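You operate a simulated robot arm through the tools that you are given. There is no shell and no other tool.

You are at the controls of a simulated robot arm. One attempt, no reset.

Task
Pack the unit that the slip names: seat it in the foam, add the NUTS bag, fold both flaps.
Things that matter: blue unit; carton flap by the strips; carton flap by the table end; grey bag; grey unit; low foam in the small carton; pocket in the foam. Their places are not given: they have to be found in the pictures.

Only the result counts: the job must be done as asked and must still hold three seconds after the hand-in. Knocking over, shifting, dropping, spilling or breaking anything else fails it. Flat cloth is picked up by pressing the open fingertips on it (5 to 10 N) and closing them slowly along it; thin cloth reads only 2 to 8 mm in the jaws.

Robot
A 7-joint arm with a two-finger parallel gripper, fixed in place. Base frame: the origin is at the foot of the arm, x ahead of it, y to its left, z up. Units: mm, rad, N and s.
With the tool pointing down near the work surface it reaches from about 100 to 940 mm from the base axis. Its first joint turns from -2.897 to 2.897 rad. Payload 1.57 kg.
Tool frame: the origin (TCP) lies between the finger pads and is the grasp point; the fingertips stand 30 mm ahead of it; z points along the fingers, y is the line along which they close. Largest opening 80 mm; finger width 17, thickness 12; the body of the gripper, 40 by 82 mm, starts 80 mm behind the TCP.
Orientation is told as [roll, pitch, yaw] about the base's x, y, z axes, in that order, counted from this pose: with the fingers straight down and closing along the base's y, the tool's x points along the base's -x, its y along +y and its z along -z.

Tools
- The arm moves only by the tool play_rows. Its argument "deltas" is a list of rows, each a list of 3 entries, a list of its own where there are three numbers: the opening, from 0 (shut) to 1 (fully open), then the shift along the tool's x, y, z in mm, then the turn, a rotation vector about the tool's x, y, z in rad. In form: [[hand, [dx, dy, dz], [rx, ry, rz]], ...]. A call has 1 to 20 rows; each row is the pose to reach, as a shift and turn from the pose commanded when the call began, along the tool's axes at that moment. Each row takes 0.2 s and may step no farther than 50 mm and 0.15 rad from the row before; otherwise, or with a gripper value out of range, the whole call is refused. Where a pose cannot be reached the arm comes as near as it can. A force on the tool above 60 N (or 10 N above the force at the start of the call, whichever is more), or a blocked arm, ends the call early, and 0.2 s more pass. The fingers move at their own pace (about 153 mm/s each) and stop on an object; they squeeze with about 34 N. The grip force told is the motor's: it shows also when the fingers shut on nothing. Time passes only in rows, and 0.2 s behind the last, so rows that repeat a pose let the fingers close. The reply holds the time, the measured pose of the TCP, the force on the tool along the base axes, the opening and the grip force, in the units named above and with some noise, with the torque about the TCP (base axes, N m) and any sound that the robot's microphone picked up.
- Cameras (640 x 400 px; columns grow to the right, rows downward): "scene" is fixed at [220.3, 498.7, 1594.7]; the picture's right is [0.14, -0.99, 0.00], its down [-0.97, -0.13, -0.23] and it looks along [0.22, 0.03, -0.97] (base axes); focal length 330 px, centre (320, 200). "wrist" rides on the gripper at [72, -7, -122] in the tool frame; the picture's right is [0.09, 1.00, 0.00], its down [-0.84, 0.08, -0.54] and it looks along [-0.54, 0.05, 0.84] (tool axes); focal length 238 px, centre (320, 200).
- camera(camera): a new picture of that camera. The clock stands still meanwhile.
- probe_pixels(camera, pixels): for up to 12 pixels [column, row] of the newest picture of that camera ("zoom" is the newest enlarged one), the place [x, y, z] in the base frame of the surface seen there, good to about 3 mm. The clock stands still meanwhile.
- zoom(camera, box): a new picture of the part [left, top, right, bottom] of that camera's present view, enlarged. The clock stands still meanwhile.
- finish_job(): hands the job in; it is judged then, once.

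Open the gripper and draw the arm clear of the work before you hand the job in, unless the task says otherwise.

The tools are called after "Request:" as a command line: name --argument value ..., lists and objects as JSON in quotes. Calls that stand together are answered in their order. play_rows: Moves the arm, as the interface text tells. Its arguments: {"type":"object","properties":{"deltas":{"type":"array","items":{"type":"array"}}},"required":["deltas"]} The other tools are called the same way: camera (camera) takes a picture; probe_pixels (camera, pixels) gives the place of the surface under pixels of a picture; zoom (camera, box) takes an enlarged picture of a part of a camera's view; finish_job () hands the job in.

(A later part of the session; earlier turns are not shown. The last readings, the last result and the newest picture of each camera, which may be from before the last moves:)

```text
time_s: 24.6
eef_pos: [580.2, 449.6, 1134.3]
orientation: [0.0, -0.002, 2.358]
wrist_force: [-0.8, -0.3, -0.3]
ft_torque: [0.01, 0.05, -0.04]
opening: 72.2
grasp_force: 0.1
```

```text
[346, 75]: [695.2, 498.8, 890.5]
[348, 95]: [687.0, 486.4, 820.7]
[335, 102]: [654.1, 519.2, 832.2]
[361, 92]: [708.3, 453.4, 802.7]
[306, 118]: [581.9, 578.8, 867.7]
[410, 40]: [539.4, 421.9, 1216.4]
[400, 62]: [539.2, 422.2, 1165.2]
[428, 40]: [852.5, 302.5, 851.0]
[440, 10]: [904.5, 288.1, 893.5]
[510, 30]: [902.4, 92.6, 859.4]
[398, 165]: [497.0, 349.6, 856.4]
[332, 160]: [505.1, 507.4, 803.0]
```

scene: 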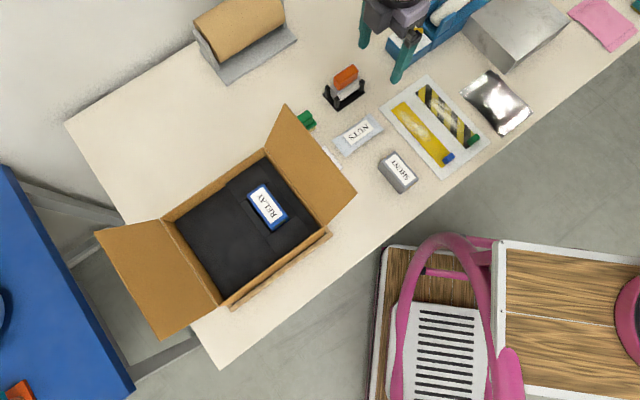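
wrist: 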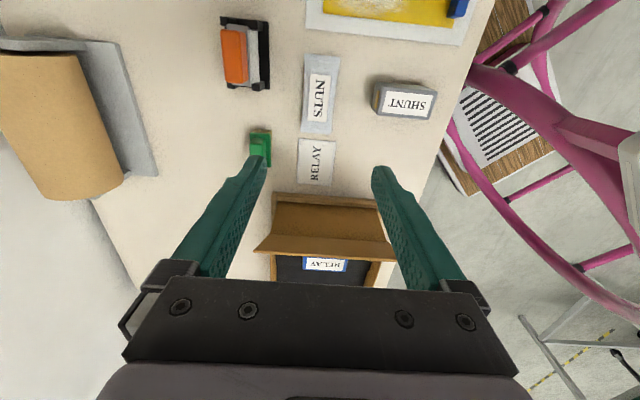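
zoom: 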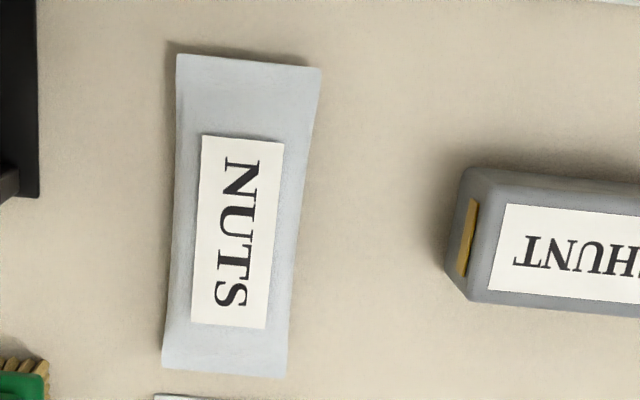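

Nearest neighbour (stamp, u≥815, top 890) stays clear of the hand reaching u≈779. I descend to TCP z≈838 around the bag, with a 1.5 mm lateral correction.

Request:
play_rows --deltas '[[0.9, [0, -1.5, 40], [0, 0, 0]], [0.9, [0, -1.5, 80], [0, 0, 0]], [0.9, [0, -1.5, 120], [0, 0, 0]], [0.9, [0, -1.5, 160], [0, 0, 0]], [0.9, [0, -1.5, 200], [0, 0, 0]], [0.9, [0, -1.5, 235], [0, 0, 0]], [0.9, [0, -1.5, 260], [0, 0, 0]], [0.9, [0, -1.5, 270], [0, 0, 0]], [0.9, [0, -1.5, 270], [0, 0, 0]]]'

Request:
camera --camera "wrist"

```text
time_s: 26.6
eef_pos: [578.9, 452.1, 865.2]
orientation: [0.0, 0.0, 2.357]
wrist_force: [-0.3, 0.7, -0.2]
ft_torque: [-0.01, 0.0, 0.01]
opening: 71.8
grasp_force: 0.0
```

```text
taken
```

wrist: 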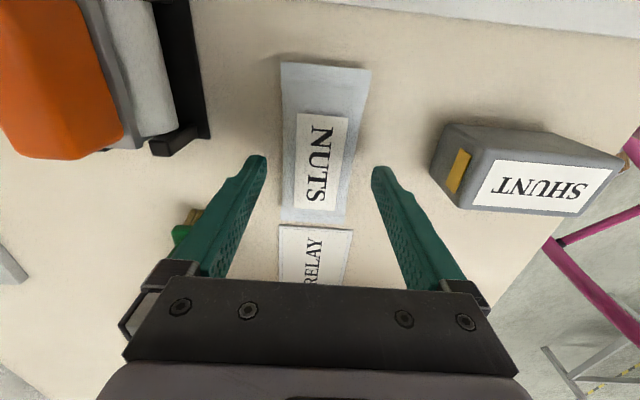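

The bag is centred between the fingers at (320,150). I lower another 27 mm to fingertip z≈808.

Request:
play_rows --deltas '[[0.9, [0, 0, 10], [0, 0, 0]], [0.9, [0, 0, 19], [0, 0, 0]], [0.9, [0, 0, 26], [0, 0, 0]], [0.9, [0, 0, 28], [0, 0, 0]], [0.9, [0, 0, 28], [0, 0, 0]]]'

Request:
camera --camera "wrist"

```text
time_s: 27.8
eef_pos: [580.4, 451.2, 837.1]
orientation: [0.001, 0.002, 2.356]
wrist_force: [-0.7, 0.5, 0.4]
ft_torque: [-0.02, 0.01, -0.01]
opening: 72.1
grasp_force: 0.0
```

```text
taken
```

wrist: 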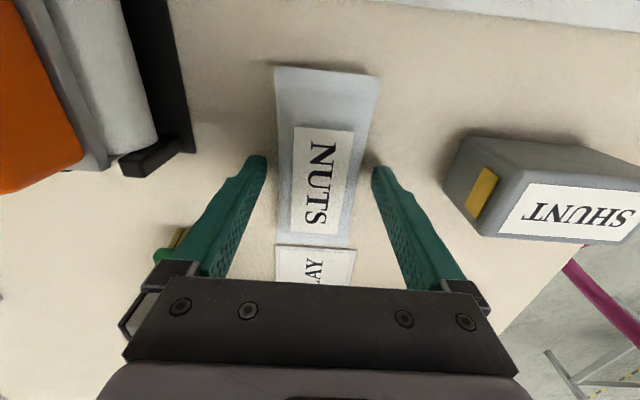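

The fingers straddle the bag, with no contact yet. I close the fingers gradually on it.

Request:
play_rows --deltas '[[0.75, [0, 0, 0], [0, 0, 0]], [0.65, [0, 0, 0], [0, 0, 0]], [0.55, [0, 0, 0], [0, 0, 0]], [0.45, [0, 0, 0], [0, 0, 0]], [0.35, [0, 0, 0], [0, 0, 0]], [0.35, [0, 0, 0], [0, 0, 0]]]'

Request:
camera --camera "wrist"

```text
time_s: 29.2
eef_pos: [580.9, 451.7, 837.6]
orientation: [0.0, 0.001, 2.356]
wrist_force: [0.2, 0.1, 1.3]
ft_torque: [0.0, 0.0, 0.01]
opening: 53.2
grasp_force: 34.2
```

```text
taken
```

wrist: 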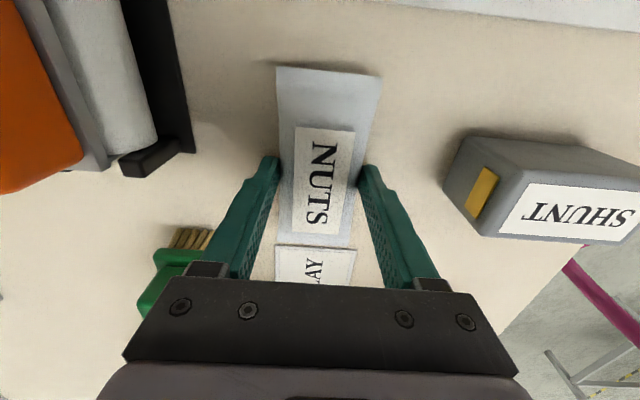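

The bag is held at 53 mm with 34 N. I lift it slowly and check that it comes along.

Request:
play_rows --deltas '[[0.35, [0, 0, -6], [0, 0, 0]], [0.35, [0, 0, -15], [0, 0, 0]], [0.35, [0, 0, -30], [0, 0, 0]], [0.35, [0, 0, -55], [0, 0, 0]], [0.35, [0, 0, -85], [0, 0, 0]], [0.35, [0, 0, -120], [0, 0, 0]], [0.35, [0, 0, -155], [0, 0, 0]], [0.35, [0, 0, -190], [0, 0, 0]], [0.35, [0, 0, -225], [0, 0, 0]], [0.35, [0, 0, -260], [0, 0, 0]], [0.35, [0, 0, -290], [0, 0, 0]], [0.35, [0, 0, -305], [0, 0, 0]], [0.35, [0, 0, -305], [0, 0, 0]]]'

Request:
camera --camera "wrist"

Request:
camera --camera "scene"

```text
time_s: 32.0
eef_pos: [580.8, 450.4, 1143.5]
orientation: [0.001, 0.001, 2.356]
wrist_force: [0.7, 0.2, -1.1]
ft_torque: [0.04, 0.03, 0.03]
opening: 53.3
grasp_force: 33.9
```

```text
taken
```

wrist: 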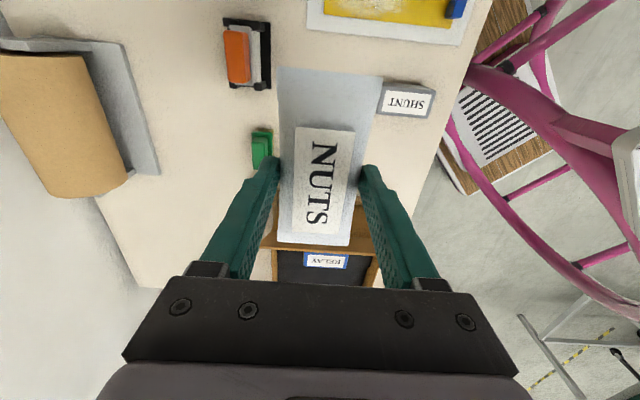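

```text
taken
```

scene: 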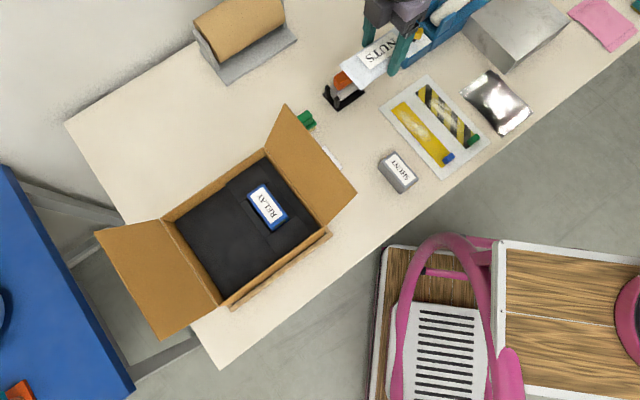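

The NUTS bag is held firmly (bottom ≈1106 mm). I carry it high over the flap to above the low foam at about (262,706), turning back to yaw 45° so its long side lies along the carton's roomier direction.

Request:
play_rows --deltas '[[0.35, [-23.9, 2.7, 0], [0, 0, 0.0924]], [0.35, [-47.7, 5.3, 0], [0, 0, 0.1848]], [0.35, [-71.6, 8.0, 0], [0, 0, 0.2772]], [0.35, [-95.4, 10.7, 0], [0, 0, 0.3696]], [0.35, [-119.3, 13.4, 0], [0, 0, 0.4621]], [0.35, [-143.2, 16.0, 0], [0, 0, 0.5545]], [0.35, [-167.0, 18.7, 0], [0, 0, 0.6469]], [0.35, [-190.9, 21.4, 0], [0, 0, 0.7393]], [0.35, [-214.7, 24.0, 0], [0, 0, 0.8317]], [0.35, [-238.6, 26.7, 0], [0, 0, 0.9241]], [0.35, [-262.4, 29.4, 0], [0, 0, 1.0165]], [0.35, [-286.3, 32.0, 0], [0, 0, 1.1089]], [0.35, [-310.2, 34.7, 0], [0, 0, 1.2014]], [0.35, [-334.0, 37.4, 0], [0, 0, 1.2938]], [0.35, [-357.9, 40.1, 0], [0, 0, 1.3862]], [0.35, [-381.7, 42.7, 0], [0, 0, 1.4786]], [0.35, [-405.6, 45.4, 0], [0, 0, 1.571]], [0.35, [-405.6, 45.4, 0], [0, 0, 1.571]]]'

Request:
camera --camera "wrist"

Request:
camera --camera "scene"

```text
time_s: 35.8
eef_pos: [262.2, 706.1, 1141.8]
orientation: [0.0, -0.001, 0.785]
wrist_force: [-1.3, -0.8, -1.4]
ft_torque: [-0.01, 0.01, -0.02]
opening: 53.3
grasp_force: 34.0
```

```text
taken
```

wrist: 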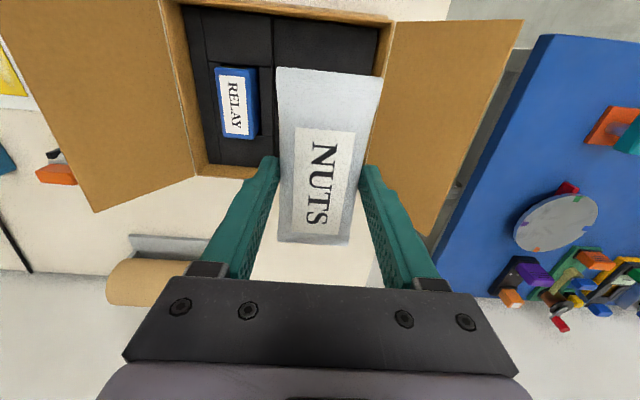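

```text
taken
```

scene: 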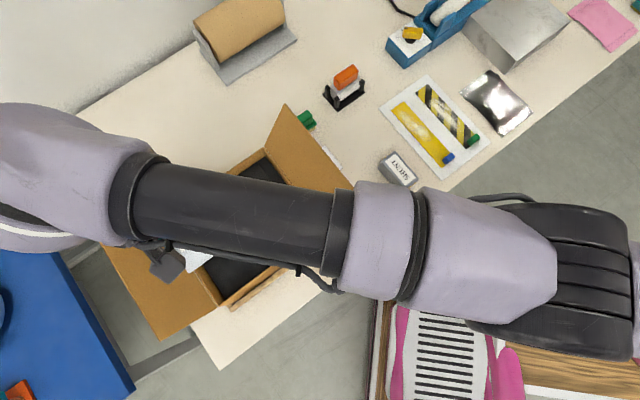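

The bag is above the low foam. Before lowering I probe the wrist and forearm underside outline against the left flap's top edge (z≈1036).

Request:
probe_pixels --camera "scene" --pixels '[[60, 170], [20, 240], [60, 238], [100, 240], [140, 240], [165, 265], [150, 200], [240, 210], [270, 265], [330, 250], [110, 150], [20, 120]]'

Request:
zoom --camera "scene" --box '[60, 200, 240, 340]'

```text
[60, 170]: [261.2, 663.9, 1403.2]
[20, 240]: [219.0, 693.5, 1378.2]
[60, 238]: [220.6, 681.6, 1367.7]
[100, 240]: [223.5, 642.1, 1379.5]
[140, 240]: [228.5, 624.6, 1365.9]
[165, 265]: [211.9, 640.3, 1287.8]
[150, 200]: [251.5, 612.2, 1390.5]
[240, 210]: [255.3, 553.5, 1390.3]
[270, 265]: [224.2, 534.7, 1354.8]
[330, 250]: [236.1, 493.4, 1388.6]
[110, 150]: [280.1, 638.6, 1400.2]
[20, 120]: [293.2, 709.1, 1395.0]
```

```text
2.86 times, centred on (150, 270) of scene
```

zoom: 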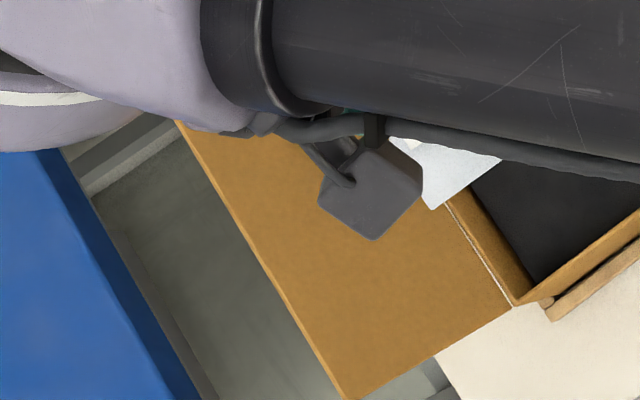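

All wrist parts are ≥150 mm above the flap even after lowering. I lower the bag to about 25 mm above the low foam and look again.

Request:
play_rows --deltas '[[0.35, [0, 0, 25], [0, 0, 0]], [0.35, [0, 0, 55], [0, 0, 0]], [0.35, [0, 0, 85], [0, 0, 0]], [0.35, [0, 0, 115], [0, 0, 0]], [0.35, [0, 0, 145], [0, 0, 0]], [0.35, [0, 0, 170], [0, 0, 0]], [0.35, [0, 0, 188], [0, 0, 0]], [0.35, [0, 0, 195], [0, 0, 0]], [0.35, [0, 0, 195], [0, 0, 0]]]'

Request:
camera --camera "wrist"

Request:
camera --camera "scene"

```text
time_s: 37.8
eef_pos: [261.7, 704.1, 947.0]
orientation: [0.001, 0.0, 0.786]
wrist_force: [-0.3, 0.4, -0.9]
ft_torque: [0.01, 0.06, 0.02]
opening: 53.2
grasp_force: 34.3
```

```text
taken
```

wrist: 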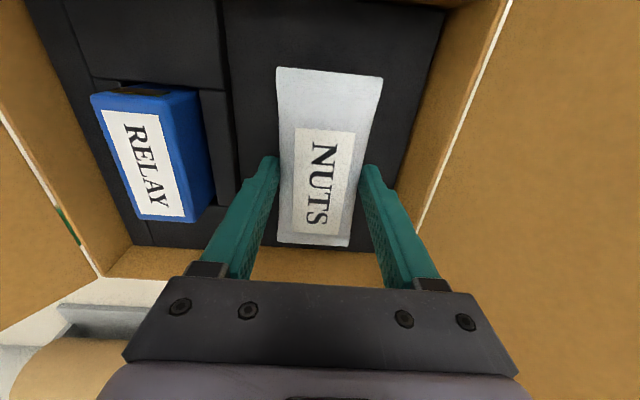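

```text
taken
```

scene: 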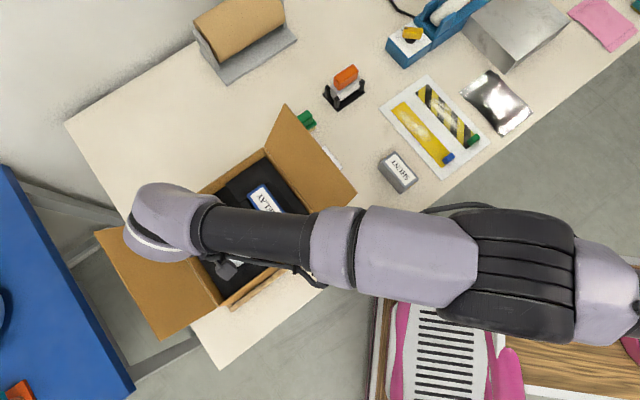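

The bag is well inside the low-foam area, clear of walls and the unit. I lower the last ~25 mm in small steps.

Request:
play_rows --deltas '[[0.35, [0, 0, 8], [0, 0, 0]], [0.35, [0, 0, 14], [0, 0, 0]], [0.35, [0, 0, 18], [0, 0, 0]], [0.35, [0, 0, 21], [0, 0, 0]], [0.35, [0, 0, 23.5], [0, 0, 0]], [0.35, [0, 0, 25], [0, 0, 0]], [0.35, [0, 0, 25], [0, 0, 0]]]'

```text
time_s: 39.4
eef_pos: [263.5, 706.5, 923.0]
orientation: [0.002, 0.0, 0.785]
wrist_force: [0.2, 0.1, 0.0]
ft_torque: [0.02, -0.03, 0.0]
opening: 53.0
grasp_force: 33.9
```

Contact is barely felt (z force about 0). I go 2 mm lower to be sure it rests on the foam.

Request:
play_rows --deltas '[[0.35, [0, 0, 1], [0, 0, 0]], [0.35, [0, 0, 2], [0, 0, 0]], [0.35, [0, 0, 2], [0, 0, 0]]]'

```text
time_s: 40.2
eef_pos: [262.2, 706.6, 923.2]
orientation: [0.002, -0.002, 0.784]
wrist_force: [1.2, -4.1, 21.2]
ft_torque: [-0.65, 0.29, -0.02]
opening: 53.4
grasp_force: 34.4
```

Force rose to 21 N: the bag is on the foam. I ease up 1.5 mm and open the fingers.

Request:
play_rows --deltas '[[0.35, [0, 0, -1.5], [0, 0, 0]], [0.7, [0, 0, -1.5], [0, 0, 0]], [0.78, [0, 0, -1.5], [0, 0, 0]], [0.88, [0, 0, -1.5], [0, 0, 0]], [0.9, [0, 0, -1.5], [0, 0, 0]]]'

Request:
camera --camera "wrist"

```text
time_s: 41.4
eef_pos: [263.0, 706.4, 922.9]
orientation: [0.0, 0.0, 0.786]
wrist_force: [0.2, 0.6, 0.6]
ft_torque: [0.01, 0.0, 0.01]
opening: 72.0
grasp_force: 0.1
```

```text
taken
```

wrist: 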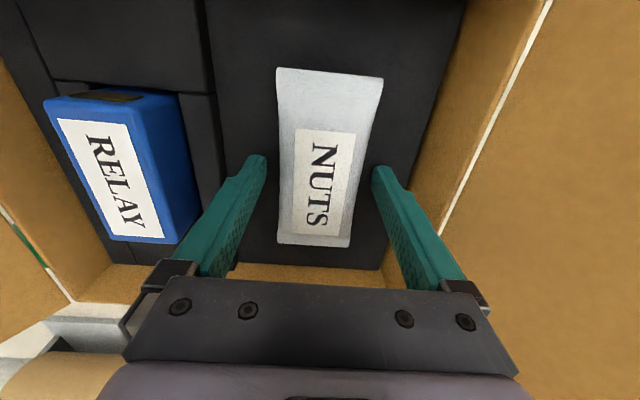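

The bag lies on the low foam, free of the fingers. I rise straight up to z≈1150.

Request:
play_rows --deltas '[[0.9, [0, 0, -15], [0, 0, 0]], [0.9, [0, 0, -40], [0, 0, 0]], [0.9, [0, 0, -80], [0, 0, 0]], [0.9, [0, 0, -120], [0, 0, 0]], [0.9, [0, 0, -160], [0, 0, 0]], [0.9, [0, 0, -200], [0, 0, 0]], [0.9, [0, 0, -225], [0, 0, 0]], [0.9, [0, 0, -225], [0, 0, 0]]]'

Request:
camera --camera "wrist"

```text
time_s: 43.2
eef_pos: [263.1, 705.6, 1148.1]
orientation: [0.0, -0.001, 0.785]
wrist_force: [0.6, -0.5, -0.4]
ft_torque: [0.01, 0.01, 0.01]
opening: 72.0
grasp_force: 0.1
```

```text
taken
```

wrist: 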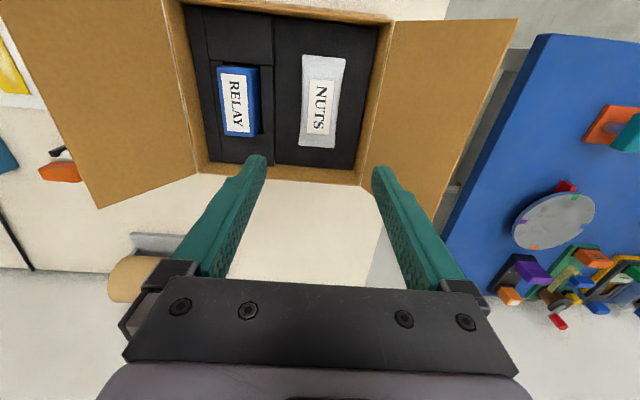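

Both items are in place: RELAY at (237,100) and NUTS at (320,100) in the wrist view. Next is the table-end flap; I take a scene picture and probe the blue bench beyond it and the flap's present edge.

Request:
camera --camera "scene"

Request:
probe_pixels --camera "scene" --pixels '[[60, 320], [20, 200], [100, 370], [40, 280], [130, 385], [160, 338], [120, 262], [135, 295], [165, 360], [90, 330], [10, 300], [20, 390]]'

Request:
probe_pixels --camera "wrist" --pixels '[[516, 22], [430, 228], [470, 130], [392, 22], [364, 185], [480, 90], [560, 150], [610, 130], [545, 210], [500, 70], [450, 250], [580, 50]]'

```text
taken
```

scene: 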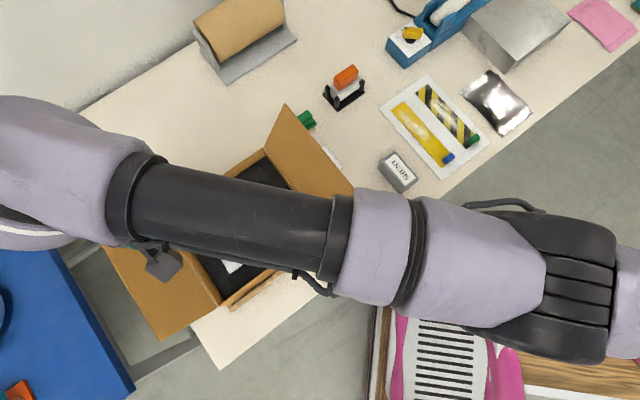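

```text
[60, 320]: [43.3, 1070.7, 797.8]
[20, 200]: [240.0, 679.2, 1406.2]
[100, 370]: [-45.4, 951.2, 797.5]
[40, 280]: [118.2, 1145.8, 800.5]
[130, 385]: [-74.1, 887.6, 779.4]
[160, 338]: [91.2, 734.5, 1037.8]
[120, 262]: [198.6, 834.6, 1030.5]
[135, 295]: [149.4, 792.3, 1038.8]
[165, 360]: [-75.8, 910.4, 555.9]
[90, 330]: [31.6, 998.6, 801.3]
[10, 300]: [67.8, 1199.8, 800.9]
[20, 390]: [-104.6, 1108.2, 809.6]
```

```text
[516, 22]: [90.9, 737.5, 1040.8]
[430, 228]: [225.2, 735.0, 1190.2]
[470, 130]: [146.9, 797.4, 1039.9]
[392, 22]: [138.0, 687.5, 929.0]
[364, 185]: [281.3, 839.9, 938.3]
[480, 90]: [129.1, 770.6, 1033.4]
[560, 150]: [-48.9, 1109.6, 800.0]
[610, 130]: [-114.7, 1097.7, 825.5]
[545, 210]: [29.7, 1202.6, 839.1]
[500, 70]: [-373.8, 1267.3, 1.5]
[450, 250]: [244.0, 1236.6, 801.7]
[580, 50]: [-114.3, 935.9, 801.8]
```

The blue bench is a flat surface at z=800, nothing tall beyond the flap; the flap tip is at v≈457, z≈1038. I close the fingers and move high outward to v≈500, outside the table-end flap.

Request:
play_rows --deltas '[[0.5, [0, 20, 0], [0, 0, 0]], [0.2, [0, 50, 0], [0, 0, 0]], [0, [0, 80, 0], [0, 0, 0]], [0, [0, 110, 0], [0, 0, 0]], [0, [0, 140, 0], [0, 0, 0]], [0, [0, 168, 0], [0, 0, 0]], [0, [0, 187, 0], [0, 0, 0]], [0, [0, 187, 0], [0, 0, 0]]]'

Request:
camera --camera "wrist"

Request:
camera --camera "scene"

```text
time_s: 45.0
eef_pos: [154.6, 710.5, 1121.4]
orientation: [0.0, 0.002, 0.787]
wrist_force: [0.5, -1.3, -0.5]
ft_torque: [-0.01, -0.01, 0.01]
opening: 0.1
grasp_force: 21.5
out of reach, approached as far as the arm can: row 1, 2, 3, 4, 5, 6, 7, 8
```

```text
taken
```

wrist: 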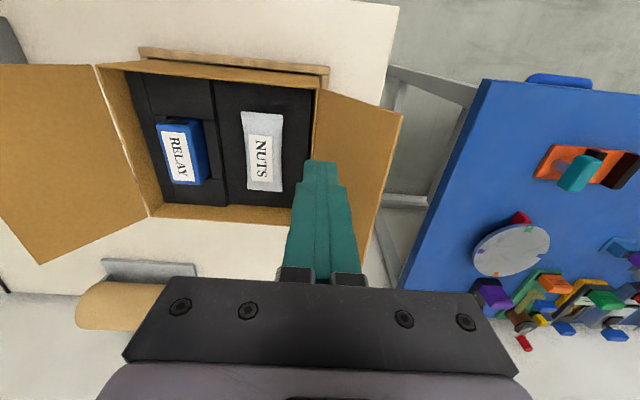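

```text
taken
```

scene: 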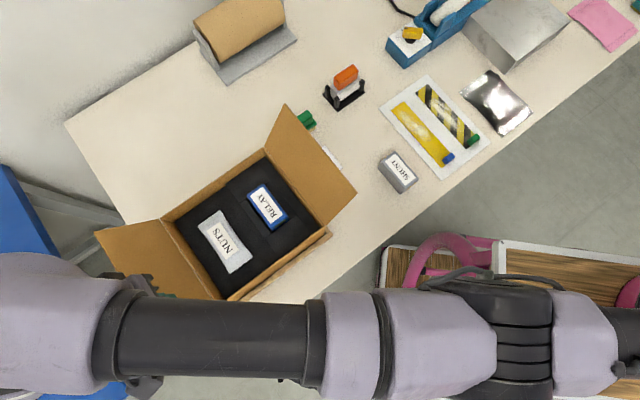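

The arm reports out of reach at that height and stopped at (154.6,710.5,1121.4), still above everything. I send a zero-shift row to see which pose the next deltas count from.

Request:
play_rows --deltas '[[0, [0, 0, 0], [0, 0, 0]]]'

```text
time_s: 45.4
eef_pos: [155.3, 709.9, 1121.9]
orientation: [0.001, 0.001, 0.786]
wrist_force: [-0.1, -0.7, 0.7]
ft_torque: [0.0, 0.03, 0.01]
opening: 0.0
grasp_force: 21.6
```

The deltas now count from the reached pose. I lower 30 mm (fingertips ≈1062, still above the flap tip) where the reach is longer, and step outward 30 mm as a trial.

Request:
play_rows --deltas '[[0, [0, 0, 15], [0, 0, 0]], [0, [0, 0, 28], [0, 0, 0]], [0, [0, 15, 28], [0, 0, 0]], [0, [0, 30, 28], [0, 0, 0]], [0, [0, 30, 28], [0, 0, 0]]]'

```text
time_s: 46.6
eef_pos: [141.3, 714.0, 1096.1]
orientation: [0.001, 0.0, 0.786]
wrist_force: [-0.1, 0.1, -0.2]
ft_torque: [0.01, 0.0, -0.01]
opening: 0.1
grasp_force: 21.2
out of reach, approached as far as the arm can: row 3, 4, 5
```

Reach stalls here at only 728 mm radius, likely a wrist-joint limit with this yaw (negative relative yaw). I draw back over the carton and turn the hand to yaw 135°, which should free the wrist.

Request:
play_rows --deltas '[[0, [-8, -15, -8], [0, 0, 0]], [0, [-16, -30, -16], [0, 0, 0]], [0, [-24, -45, -24], [0, 0, 0]], [0, [-32, -55, -30], [0, 0, 0]], [0, [-36, -58, -32], [0, 0, -0.13]], [0, [-40, -60, -32], [0, 0, -0.26]], [0, [-45, -60, -32], [0, 0, -0.39]], [0, [-45, -60, -32], [0, 0, -0.52]], [0, [-45, -60, -32], [0, 0, -0.65]], [0, [-45, -60, -32], [0, 0, -0.78]], [0, [-45, -60, -32], [0, 0, -0.91]], [0, [-45, -60, -32], [0, 0, -1.04]], [0, [-45, -60, -32], [0, 0, -1.17]], [0, [-45, -60, -32], [0, 0, -1.3]], [0, [-45, -60, -32], [0, 0, -1.43]], [0, [-45, -60, -32], [0, 0, -1.571]], [0, [-45, -60, -32], [0, 0, -1.571]]]'

Request:
camera --camera "scene"

Request:
camera --camera "wrist"

```text
time_s: 50.2
eef_pos: [220.5, 708.4, 1130.5]
orientation: [0.001, 0.001, 2.358]
wrist_force: [-0.2, 0.2, 0.7]
ft_torque: [-0.02, 0.02, 0.01]
opening: 0.0
grasp_force: 21.2
out of reach, approached as far as the arm can: row 1, 2, 3, 4, 5, 6, 7, 8, 9, 10, 11, 12, 13, 14, 15, 16, 17
```

```text
taken
```

scene: 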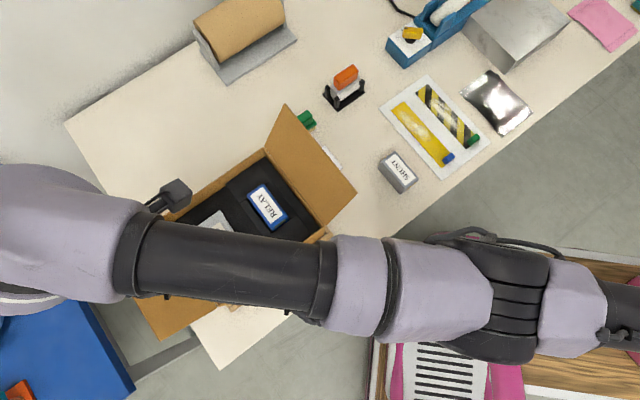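

```text
taken
```

wrist: 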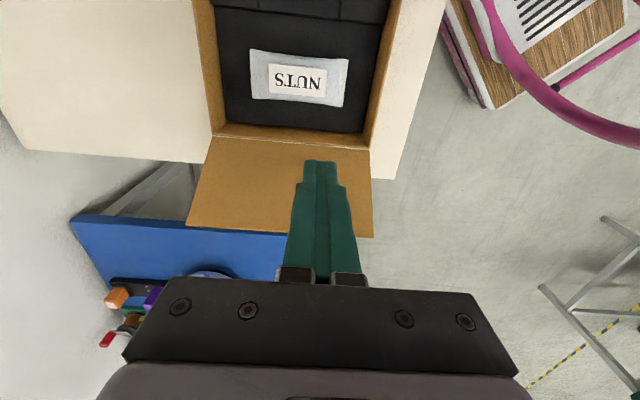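

The hand is now at yaw 135° at (220.5,708.4,1130.5). I lower 35 mm and try stepping outward (+v) in small increments to see if reach is available.

Request:
play_rows --deltas '[[0, [0, 0, 18], [0, 0, 0]], [0, [0, 0, 35], [0, 0, 0]], [0, [-12, 0, 35], [0, 0, 0]], [0, [-25, 0, 35], [0, 0, 0]], [0, [-25, 0, 35], [0, 0, 0]]]'

```text
time_s: 51.4
eef_pos: [193.9, 718.3, 1094.0]
orientation: [0.001, -0.001, 2.357]
wrist_force: [0.0, 0.5, 0.2]
ft_torque: [-0.02, -0.01, 0.0]
opening: 0.1
grasp_force: 21.6
out of reach, approached as far as the arm can: row 1, 2, 4, 5
```

Reach again stalls near y≈718. To understand the limit I probe along the arm links in the scene picture to see how the elbow is placed.

Request:
camera --camera "scene"

Request:
probe_pixels --camera "scene" --pixels '[[60, 240], [120, 260], [180, 270], [260, 275], [340, 285], [380, 290], [430, 300], [480, 310], [520, 310], [560, 320], [600, 330], [632, 325]]'

```text
taken
```

scene: 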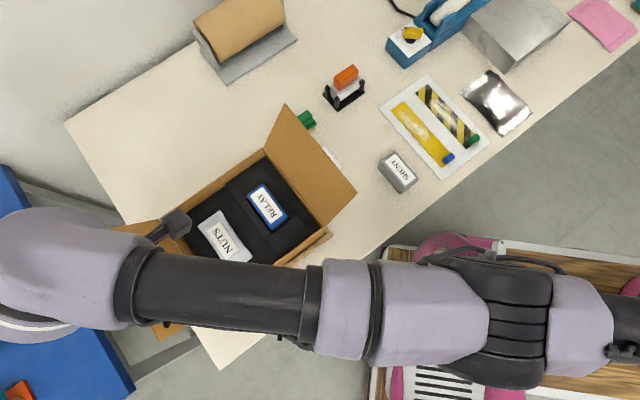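

```text
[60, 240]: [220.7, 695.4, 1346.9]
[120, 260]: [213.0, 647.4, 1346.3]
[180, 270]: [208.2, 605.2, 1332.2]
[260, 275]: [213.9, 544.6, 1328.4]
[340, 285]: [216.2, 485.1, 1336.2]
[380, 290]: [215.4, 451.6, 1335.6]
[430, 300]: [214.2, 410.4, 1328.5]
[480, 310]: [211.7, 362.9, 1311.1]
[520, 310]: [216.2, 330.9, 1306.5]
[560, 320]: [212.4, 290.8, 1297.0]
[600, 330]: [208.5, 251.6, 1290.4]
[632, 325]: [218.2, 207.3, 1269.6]
```

The arm is nearly stretched in this posture, so I will gain reach by tilting the tool: fingers leaning outward about 0.5 rad lets them pass over the flap edge. I tilt in place first (fingertips stay ≈1064 mm, above the flap).

Request:
play_rows --deltas '[[0, [5, 0, -3], [0, -0.1, 0]], [0, [8, 0, -6], [0, -0.2, 0]], [0, [8, 0, -8], [0, -0.3, 0]], [0, [8, 0, -8], [0, -0.4, 0]], [0, [8, 0, -8], [0, -0.5, 0]], [0, [8, 0, -8], [0, -0.5, 0]]]'

Request:
camera --camera "wrist"

Request:
camera --camera "scene"

```text
time_s: 52.8
eef_pos: [204.7, 791.5, 1114.5]
orientation: [0.002, -0.499, 2.357]
wrist_force: [0.4, -0.2, 0.1]
ft_torque: [0.01, 0.0, -0.01]
opening: 0.1
grasp_force: 21.7
out of reach, approached as far as the arm can: row 1, 2, 3, 4, 5, 6
```

```text
taken
```

wrist: 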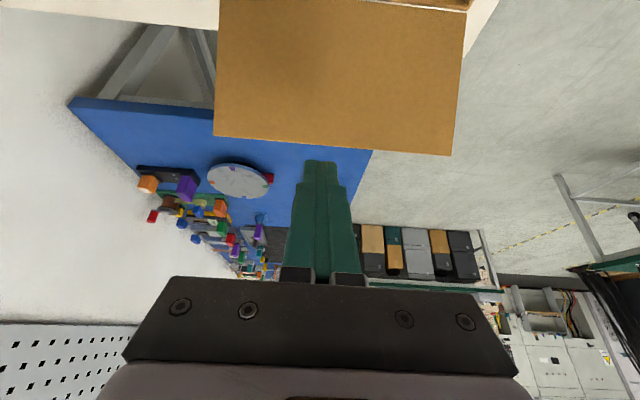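

```text
taken
```

scene: 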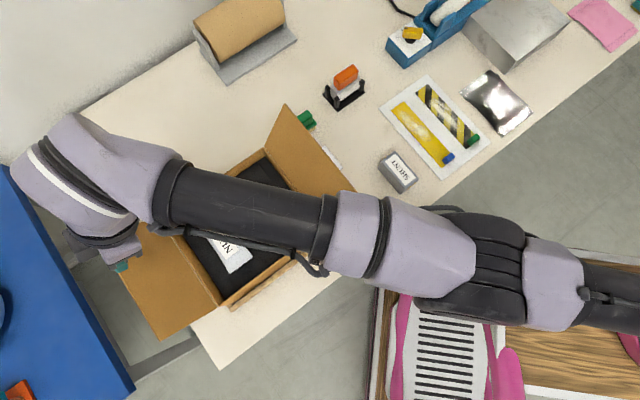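

The tilt worked but the wrist stayed near y≈720, so a joint seems jammed. I look closely at the elbow area of the arm in the scene picture to understand its posture.

Request:
zoom --camera "scene" --box '[340, 190, 640, 380]'

Request:
zoom --camera "scene" --box '[0, 100, 200, 300]'

Request:
probe_pixels --camera "scene" --pixels '[[100, 160], [150, 180], [220, 210], [300, 225], [360, 235], [420, 250], [470, 265], [500, 265], [550, 280], [590, 295], [630, 300], [637, 315]]'

```text
2.11 times, centred on (490, 285) of scene
```

zoom: 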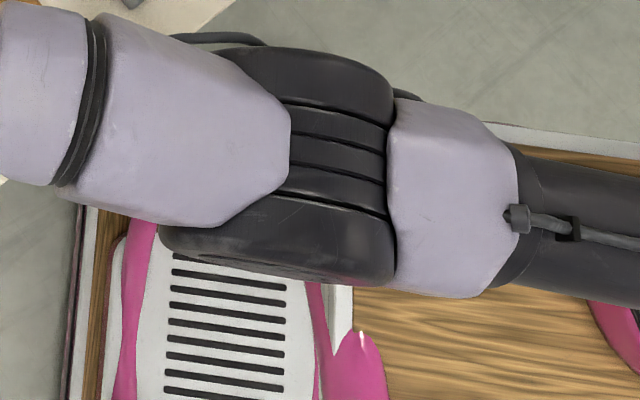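

```text
2.00 times, centred on (100, 200) of scene
```

zoom: 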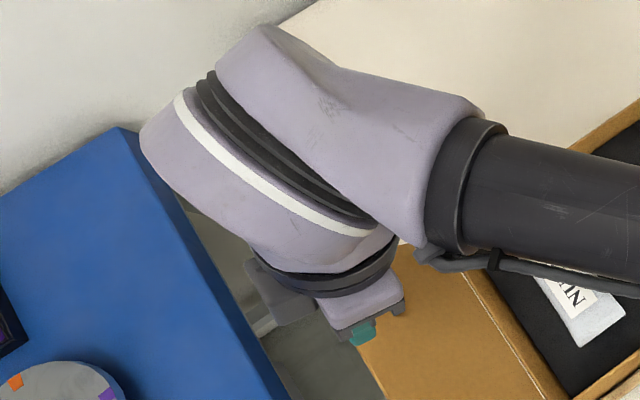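

```text
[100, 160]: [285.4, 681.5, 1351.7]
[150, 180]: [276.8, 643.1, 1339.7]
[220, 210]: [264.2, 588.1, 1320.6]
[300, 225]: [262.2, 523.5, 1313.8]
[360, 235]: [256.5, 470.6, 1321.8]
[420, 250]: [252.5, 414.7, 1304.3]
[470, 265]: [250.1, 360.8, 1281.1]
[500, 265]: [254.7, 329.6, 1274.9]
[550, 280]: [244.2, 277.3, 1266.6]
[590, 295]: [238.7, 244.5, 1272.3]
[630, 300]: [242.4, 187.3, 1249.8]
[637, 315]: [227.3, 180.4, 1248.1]
```

The arm links look almost straight. I hold the pose for a few rows to see whether it settles to the commanded tilt pose or remains off.

Request:
play_rows --deltas '[[0, [0, 0, 0], [0, 0, 0]], [0, [0, 0, 0], [0, 0, 0]], [0, [0, 0, 0], [0, 0, 0]]]'

```text
time_s: 53.6
eef_pos: [205.8, 791.4, 1114.0]
orientation: [0.0, -0.5, 2.356]
wrist_force: [0.8, -0.6, 0.5]
ft_torque: [0.01, -0.05, -0.01]
opening: 0.0
grasp_force: 21.0
```

The hold shows the reached pose is now the reference: the arm is at full stretch, a near-singular posture. I try to retract 60 mm inward (−v) at the same height to see if it can bend again.

Request:
play_rows --deltas '[[0, [13, 0, -7], [0, 0, 0]], [0, [26, 0, -14], [0, 0, 0]], [0, [40, 0, -22], [0, 0, 0]], [0, [52.7, 0, -28.8], [0, 0, 0]], [0, [52.7, 0, -28.8], [0, 0, 0]]]'

```text
time_s: 54.8
eef_pos: [253.1, 783.9, 1121.0]
orientation: [0.002, -0.499, 2.357]
wrist_force: [0.4, 0.5, -0.1]
ft_torque: [-0.04, 0.0, 0.0]
opening: 0.0
grasp_force: 22.1
out of reach, approached as far as the arm can: row 1, 2, 3, 4, 5
```

It slides sideways but does not retract; maybe the solver needs more iterations. I command a 40 mm pull-back toward the base and hold that target for many rows.

Request:
play_rows --deltas '[[0, [15, 15, -10], [0, 0, 0]], [0, [28, 28, -19], [0, 0, 0]], [0, [28, 28, -19], [0, 0, 0]], [0, [28, 28, -19], [0, 0, 0]], [0, [28, 28, -19], [0, 0, 0]], [0, [28, 28, -19], [0, 0, 0]], [0, [28, 28, -19], [0, 0, 0]], [0, [28, 28, -19], [0, 0, 0]], [0, [28, 28, -19], [0, 0, 0]], [0, [28, 28, -19], [0, 0, 0]], [0, [28, 28, -19], [0, 0, 0]], [0, [28, 28, -19], [0, 0, 0]]]'

```text
time_s: 57.4
eef_pos: [262.4, 782.1, 1128.2]
orientation: [0.001, -0.501, 2.355]
wrist_force: [-0.9, 0.5, 0.6]
ft_torque: [-0.02, 0.02, 0.01]
opening: 0.0
grasp_force: 21.3
out of reach, approached as far as the arm can: row 1, 2, 3, 4, 5, 6, 7, 8, 9, 10, 11, 12
```

Still stuck radially: the elbow looks exactly straight (singular). A vertical move rotates the elbow, so I command a combined down-60 and back-40 mm move to break the singularity (fingertips stay ≥1040 mm, over open space).

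Request:
play_rows --deltas '[[0, [10.7, 5.7, 7.8], [0, 0, 0]], [0, [21.4, 11.3, 15.6], [0, 0, 0]], [0, [32.2, 17, 23.5], [0, 0, 0]], [0, [42.9, 22.6, 31.3], [0, 0, 0]], [0, [53.6, 28.3, 39.1], [0, 0, 0]], [0, [53.6, 28.3, 39.1], [0, 0, 0]], [0, [53.6, 28.3, 39.1], [0, 0, 0]]]'

```text
time_s: 59.0
eef_pos: [270.1, 787.9, 1077.1]
orientation: [0.002, -0.499, 2.354]
wrist_force: [0.0, 0.0, -0.5]
ft_torque: [0.02, -0.01, 0.03]
opening: 0.1
grasp_force: 21.3
out of reach, approached as far as the arm can: row 1, 2, 3, 4, 5, 6, 7
```

Again only a slide along the same surface. I look at the current posture in the scene view before choosing another escape direction.

Request:
camera --camera "scene"

Request:
probe_pixels --camera "scene" --pixels '[[130, 150], [170, 165], [230, 190], [300, 205], [350, 215], [400, 225], [440, 240], [470, 250], [520, 255], [560, 270], [600, 285], [635, 295]]'

```text
taken
```

scene: 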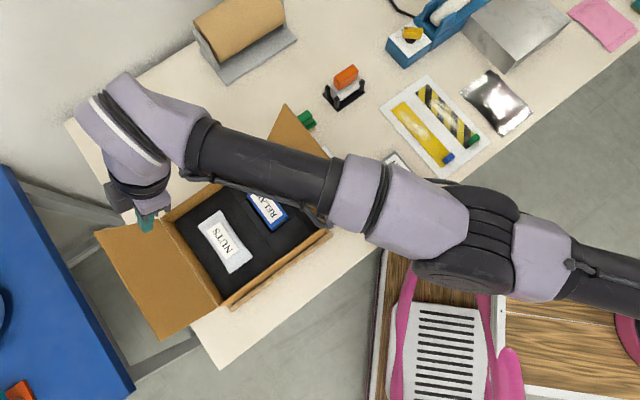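

```text
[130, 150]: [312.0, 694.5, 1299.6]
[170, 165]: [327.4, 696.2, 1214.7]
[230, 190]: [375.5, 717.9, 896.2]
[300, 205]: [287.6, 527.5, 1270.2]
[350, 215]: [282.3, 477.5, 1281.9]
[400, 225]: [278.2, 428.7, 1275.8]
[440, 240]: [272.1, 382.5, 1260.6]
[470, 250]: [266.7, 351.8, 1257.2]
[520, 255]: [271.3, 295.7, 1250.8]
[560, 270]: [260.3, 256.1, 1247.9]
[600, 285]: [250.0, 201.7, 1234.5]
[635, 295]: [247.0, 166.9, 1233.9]
```

All three postures show a perfectly straight arm, i.e. the elbow is at its end. I command a large retract (about 230 mm back toward the base and 70 mm up, over the carton and above the flaps) to pull the elbow off its limit.

Request:
play_rows --deltas '[[0, [17.7, 26.8, -23.5], [0, 0, 0]], [0, [35.5, 53.7, -47.1], [0, 0, 0]], [0, [53.2, 80.5, -70.6], [0, 0, 0]], [0, [70.9, 107.3, -94.1], [0, 0, 0]], [0, [88.7, 134.2, -117.7], [0, 0, 0]], [0, [106.4, 161, -141.2], [0, 0, 0]], [0, [106.4, 161, -141.2], [0, 0, 0]], [0, [106.4, 161, -141.2], [0, 0, 0]]]'

Request:
camera --camera "scene"

```text
time_s: 60.8
eef_pos: [310.9, 761.4, 1181.5]
orientation: [0.003, -0.501, 2.355]
wrist_force: [0.4, -0.4, 0.1]
ft_torque: [0.0, 0.0, -0.02]
opening: 0.0
grasp_force: 21.1
out of reach, approached as far as the arm can: row 1, 2, 3, 4, 5, 6, 7, 8
```

```text
taken
```

scene: 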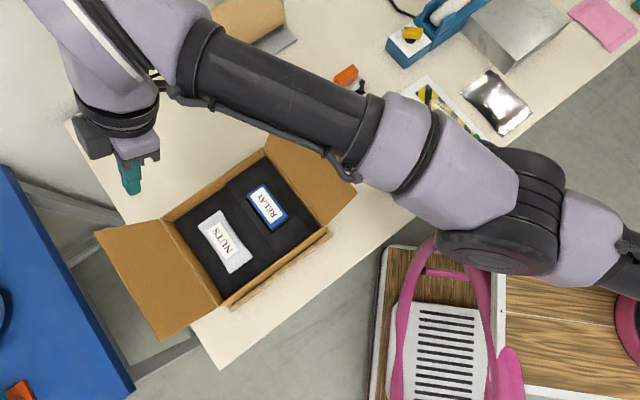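

Still sliding on the same sphere. I undo the tilt (back to vertical tool) while asking for a point well inside the workspace, (346,620,1180), to see whether the elbow frees up.

Request:
play_rows --deltas '[[0, [21.9, 15, -11.9], [0, 0.1, 0]], [0, [43.7, 30, -23.8], [0, 0.2, 0]], [0, [65.6, 45, -35.8], [0, 0.3, 0]], [0, [87.4, 60, -47.7], [0, 0.4, 0]], [0, [109.3, 75, -59.6], [0, 0.5, 0]], [0, [109.3, 75, -59.6], [0, 0.5, 0]], [0, [109.3, 75, -59.6], [0, 0.5, 0]]]'

Request:
camera --camera "scene"

```text
time_s: 62.4
eef_pos: [354.7, 680.2, 1198.4]
orientation: [0.0, 0.001, 2.357]
wrist_force: [0.3, -0.3, -0.7]
ft_torque: [0.02, 0.0, 0.03]
opening: 0.0
grasp_force: 21.1
out of reach, approached as far as the arm can: row 1, 2, 3, 4, 5, 6, 7
```

```text
taken
```

scene: 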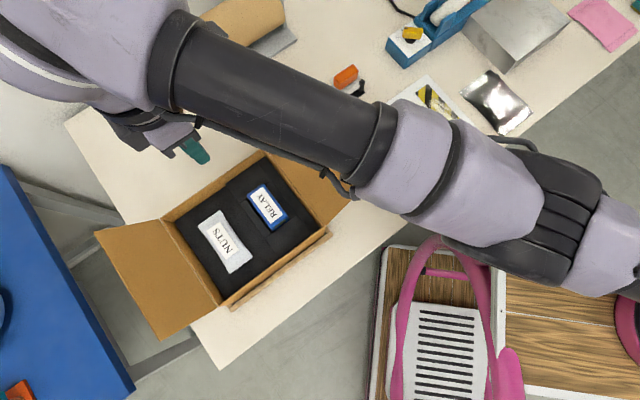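

The arm still sits on the same reach sphere. I try a gentle approach: ten small 3 mm retract steps straight back toward the arm's base (−y).

Request:
play_rows --deltas '[[0, [2.1, 2.1, 0], [0, 0, 0]], [0, [4.2, 4.2, 0], [0, 0, 0]], [0, [6.3, 6.3, 0], [0, 0, 0]], [0, [8.5, 8.5, 0], [0, 0, 0]], [0, [10.6, 10.6, 0], [0, 0, 0]], [0, [12.7, 12.7, 0], [0, 0, 0]], [0, [14.8, 14.8, 0], [0, 0, 0]], [0, [17, 17, 0], [0, 0, 0]], [0, [19, 19, 0], [0, 0, 0]], [0, [21, 21, 0], [0, 0, 0]]]'

```text
time_s: 64.6
eef_pos: [360.6, 677.1, 1207.0]
orientation: [0.002, -0.001, 2.355]
wrist_force: [-0.4, -0.9, 0.2]
ft_torque: [-0.01, 0.0, -0.03]
opening: 0.0
grasp_force: 20.6
out of reach, approached as far as the arm can: row 2, 3, 4, 5, 6, 7, 8, 9, 10
```

It only slides upward. I take a fresh scene view and probe along both arm tubes to measure whether the elbow is truly straight.

Request:
camera --camera "scene"

Request:
probe_pixels --camera "scene" --pixels '[[200, 70], [240, 85], [280, 100], [320, 115], [360, 130], [410, 160], [470, 190], [540, 215], [600, 240], [620, 250], [635, 255], [635, 290]]'

```text
taken
```

scene: 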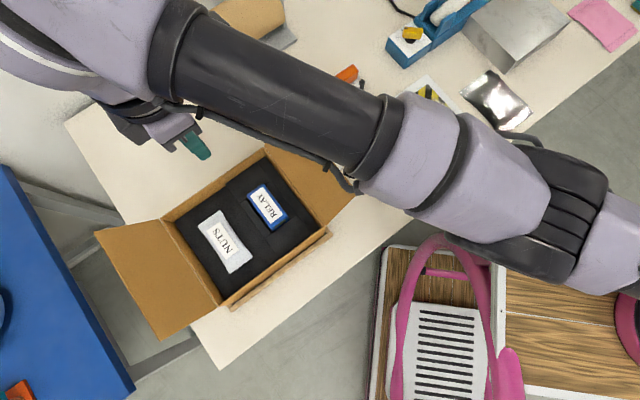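

```text
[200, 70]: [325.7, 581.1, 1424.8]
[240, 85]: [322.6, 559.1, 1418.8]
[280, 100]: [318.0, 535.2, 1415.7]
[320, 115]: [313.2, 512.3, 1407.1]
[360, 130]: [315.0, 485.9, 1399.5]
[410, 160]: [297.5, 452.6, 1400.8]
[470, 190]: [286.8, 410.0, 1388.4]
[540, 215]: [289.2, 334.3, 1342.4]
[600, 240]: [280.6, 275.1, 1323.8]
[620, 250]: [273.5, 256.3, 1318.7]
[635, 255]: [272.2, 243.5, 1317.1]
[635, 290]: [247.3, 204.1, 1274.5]
```

The wrist stays at a constant 850 mm from the shoulder: the elbow is pinned straight. A long downward slide should bend it through the vertical share of the motion, so I lower ~230 mm over the carton interior (fingertips end ≥945, above the rim) with the target well inside reach.

Request:
play_rows --deltas '[[0, [-5.6, 3.2, 29], [0, 0, 0]], [0, [-11.1, 6.5, 58], [0, 0, 0]], [0, [-16.7, 9.7, 87], [0, 0, 0]], [0, [-22.2, 13, 116], [0, 0, 0]], [0, [-27.8, 16.2, 145], [0, 0, 0]], [0, [-33.4, 19.5, 174], [0, 0, 0]], [0, [-39, 22.7, 203], [0, 0, 0]], [0, [-44.5, 26, 230], [0, 0, 0]], [0, [-44.5, 26, 230], [0, 0, 0]]]'

Request:
camera --camera "scene"

```text
time_s: 66.6
eef_pos: [310.3, 721.1, 975.1]
orientation: [0.003, 0.001, 2.357]
wrist_force: [-0.1, -0.2, -0.4]
ft_torque: [-0.02, 0.02, -0.02]
opening: 0.0
grasp_force: 20.8
out of reach, approached as far as the arm can: row 1, 2, 3, 4, 5, 6, 7, 8, 9
```

```text
taken
```

scene: 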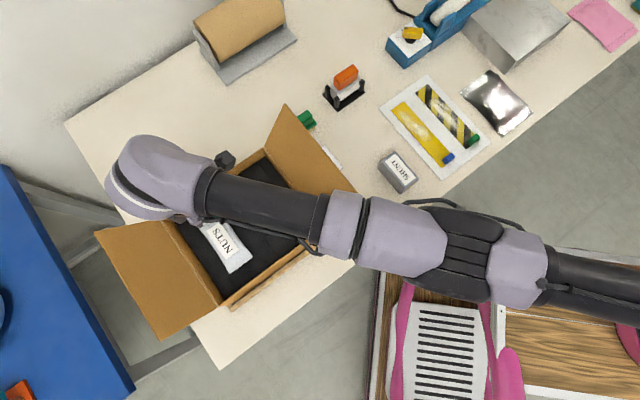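

It slid down to (310,721,975), radius now ~847. I test retracting again: 40 mm back toward the base at this height (fingertips ≈945, above the rim).

Request:
play_rows --deltas '[[0, [7, 7, 0], [0, 0, 0]], [0, [14, 14, 0], [0, 0, 0]], [0, [21, 21, -2], [0, 0, 0]], [0, [28, 28, -4], [0, 0, 0]], [0, [28, 28, -4], [0, 0, 0]], [0, [28, 28, -4], [0, 0, 0]]]'

```text
time_s: 68.0
eef_pos: [315.5, 720.4, 978.4]
orientation: [0.002, 0.002, 2.356]
wrist_force: [0.5, 0.1, -0.1]
ft_torque: [0.01, 0.01, 0.01]
opening: 0.0
grasp_force: 21.4
out of reach, approached as far as the arm can: row 1, 2, 3, 4, 5, 6
```

Tilting involves the elbow more than lifting does, so tilting the other way (fingers toward the base) should bend it off the straight posture. I swing the tool inward by 0.6 rad, keeping the fingertips ≥945 mm over the carton interior.

Request:
play_rows --deltas '[[0, [16.3, 16.3, -6.2], [-0.0707, 0.0707, 0]], [0, [32.5, 32.5, -12.3], [-0.1414, 0.1414, 0]], [0, [48.8, 48.8, -18.5], [-0.2121, 0.2121, 0]], [0, [65, 65, -24.7], [-0.2828, 0.2828, 0]], [0, [81.3, 81.3, -30.8], [-0.3535, 0.3535, 0]], [0, [97.6, 97.6, -37], [-0.424, 0.424, 0]], [0, [97.6, 97.6, -37], [-0.424, 0.424, 0]]]'

Request:
camera --camera "scene"

```text
time_s: 69.6
eef_pos: [318.6, 581.4, 1016.2]
orientation: [0.451, 0.409, 2.451]
wrist_force: [0.0, -0.2, 0.7]
ft_torque: [0.02, -0.02, 0.01]
opening: 0.0
grasp_force: 21.2
out of reach, approached as far as the arm can: row 3, 4, 5
```

```text
taken
```

scene: 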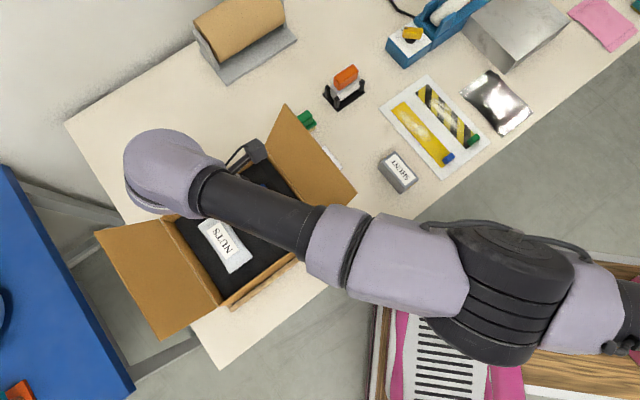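

The elbow is free again: the last rows were reached exactly at (318.6,581.4,1016.2). Now I raise to about (300,640,1130), well inside reach, while returning the tool to vertical.

Request:
play_rows --deltas '[[0, [-0.3, 4.1, -21.2], [0.0707, -0.0707, 0]], [0, [-0.6, 8.1, -42.3], [0.1414, -0.1414, 0]], [0, [-1.0, 12.2, -63.5], [0.2121, -0.2121, 0]], [0, [-1.3, 16.3, -84.7], [0.2828, -0.2828, 0]], [0, [-1.6, 20.3, -105.8], [0.3535, -0.3535, 0]], [0, [-1.9, 24.4, -127], [0.4243, -0.4243, 0]], [0, [-1.9, 24.4, -127], [0.4243, -0.4243, 0]]]'

Request:
camera --camera "scene"

```text
time_s: 71.2
eef_pos: [298.7, 640.6, 1130.3]
orientation: [0.001, -0.003, 2.356]
wrist_force: [-0.6, -1.1, 0.4]
ft_torque: [0.0, 0.01, 0.03]
opening: 0.0
grasp_force: 21.1
```

```text
taken
```

scene: 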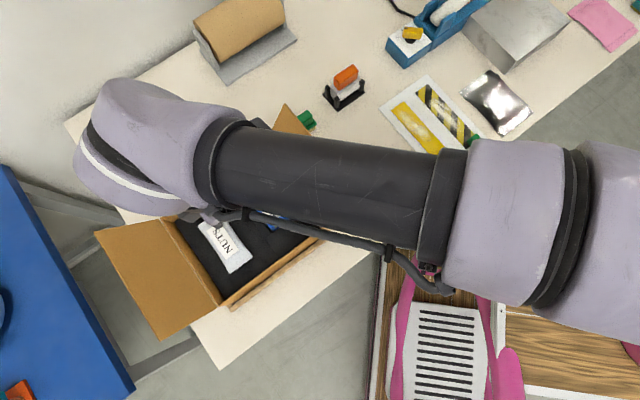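

Posture is healthy again and unflagged. I now tilt the tool 0.55 rad outward while moving to v≈400 above the table-end flap hinge (fingertips ≈1084 mm), staying inside the reach sphere.

Request:
play_rows --deltas '[[0, [-26, 4, 3], [0, -0.092, 0]], [0, [-53, 8, 7], [0, -0.184, 0]], [0, [-79, 12, 10], [0, -0.275, 0]], [0, [-105, 16, 13], [0, -0.367, 0]], [0, [-132, 20, 17], [0, -0.459, 0]], [0, [-158, 24, 20], [0, -0.55, 0]], [0, [-158, 24, 20], [0, -0.55, 0]]]'

Request:
camera --camera "wrist"

```text
time_s: 72.8
eef_pos: [170.6, 733.7, 1109.1]
orientation: [-0.001, -0.551, 2.358]
wrist_force: [0.7, 0.2, -0.1]
ft_torque: [-0.02, 0.03, 0.0]
opening: 0.3
grasp_force: 21.2
```

```text
taken
```

wrist: 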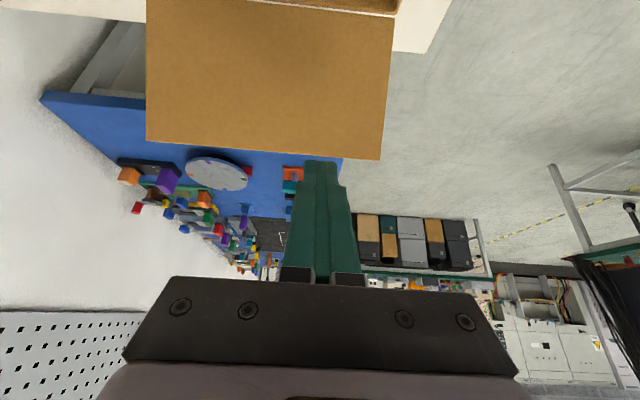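

Reached as planned. I probe the flap's tip edge in this wrist view (row ≈140–155) to know exactly where it lies.

Request:
probe_pixels --camera "wrist" --pixels '[[155, 138], [210, 143], [265, 148], [300, 152], [340, 154], [374, 156], [384, 60], [150, 20], [265, 60], [300, 4], [200, 2], [390, 15]]'

```text
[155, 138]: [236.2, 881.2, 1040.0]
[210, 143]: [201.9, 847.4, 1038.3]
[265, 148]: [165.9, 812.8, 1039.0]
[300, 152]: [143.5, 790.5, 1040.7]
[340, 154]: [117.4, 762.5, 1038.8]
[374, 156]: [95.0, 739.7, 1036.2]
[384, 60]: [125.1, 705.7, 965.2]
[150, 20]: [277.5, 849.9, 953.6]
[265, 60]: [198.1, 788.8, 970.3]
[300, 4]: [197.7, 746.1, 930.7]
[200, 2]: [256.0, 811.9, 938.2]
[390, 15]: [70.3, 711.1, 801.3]
```

Tip edge is at v≈456.5, z≈1039, u 590–790. I move over it to outside (fingertips v≈495, z≈1074) at u≈615.

Request:
play_rows --deltas '[[0, [-15.5, 6.2, 12.4], [0, 0, 0]], [0, [-31, 12.5, 24.9], [0, 0, 0]], [0, [-46.6, 18.7, 37.3], [0, 0, 0]], [0, [-62.1, 25, 49.8], [0, 0, 0]], [0, [-62.1, 25, 49.8], [0, 0, 0]]]'

Request:
camera --camera "wrist"

Request:
camera --camera "scene"

```text
time_s: 74.0
eef_pos: [95.5, 771.9, 1096.9]
orientation: [0.0, -0.55, 2.357]
wrist_force: [0.1, 0.7, 0.5]
ft_torque: [0.01, 0.02, -0.01]
opening: 0.2
grasp_force: 21.2
```

```text
taken
```

wrist: 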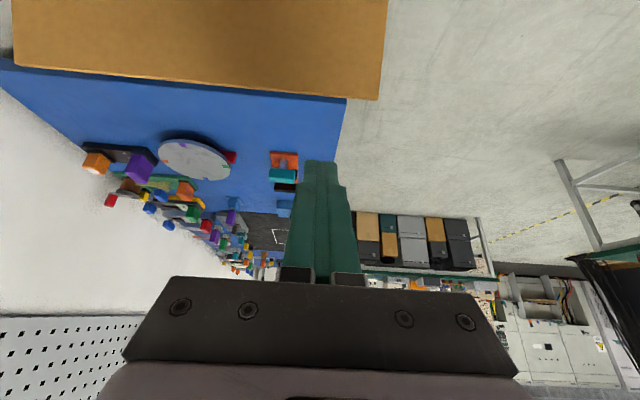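

```text
taken
```

scene: 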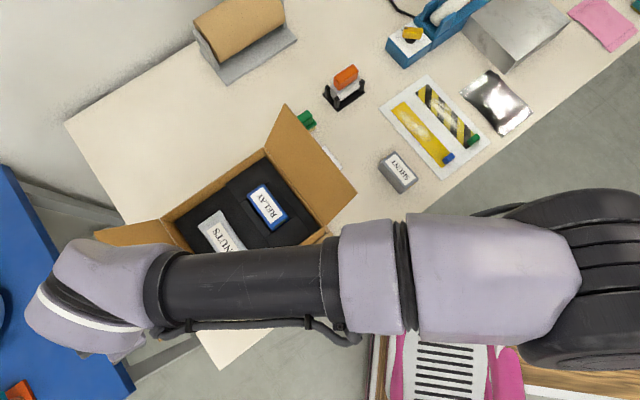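

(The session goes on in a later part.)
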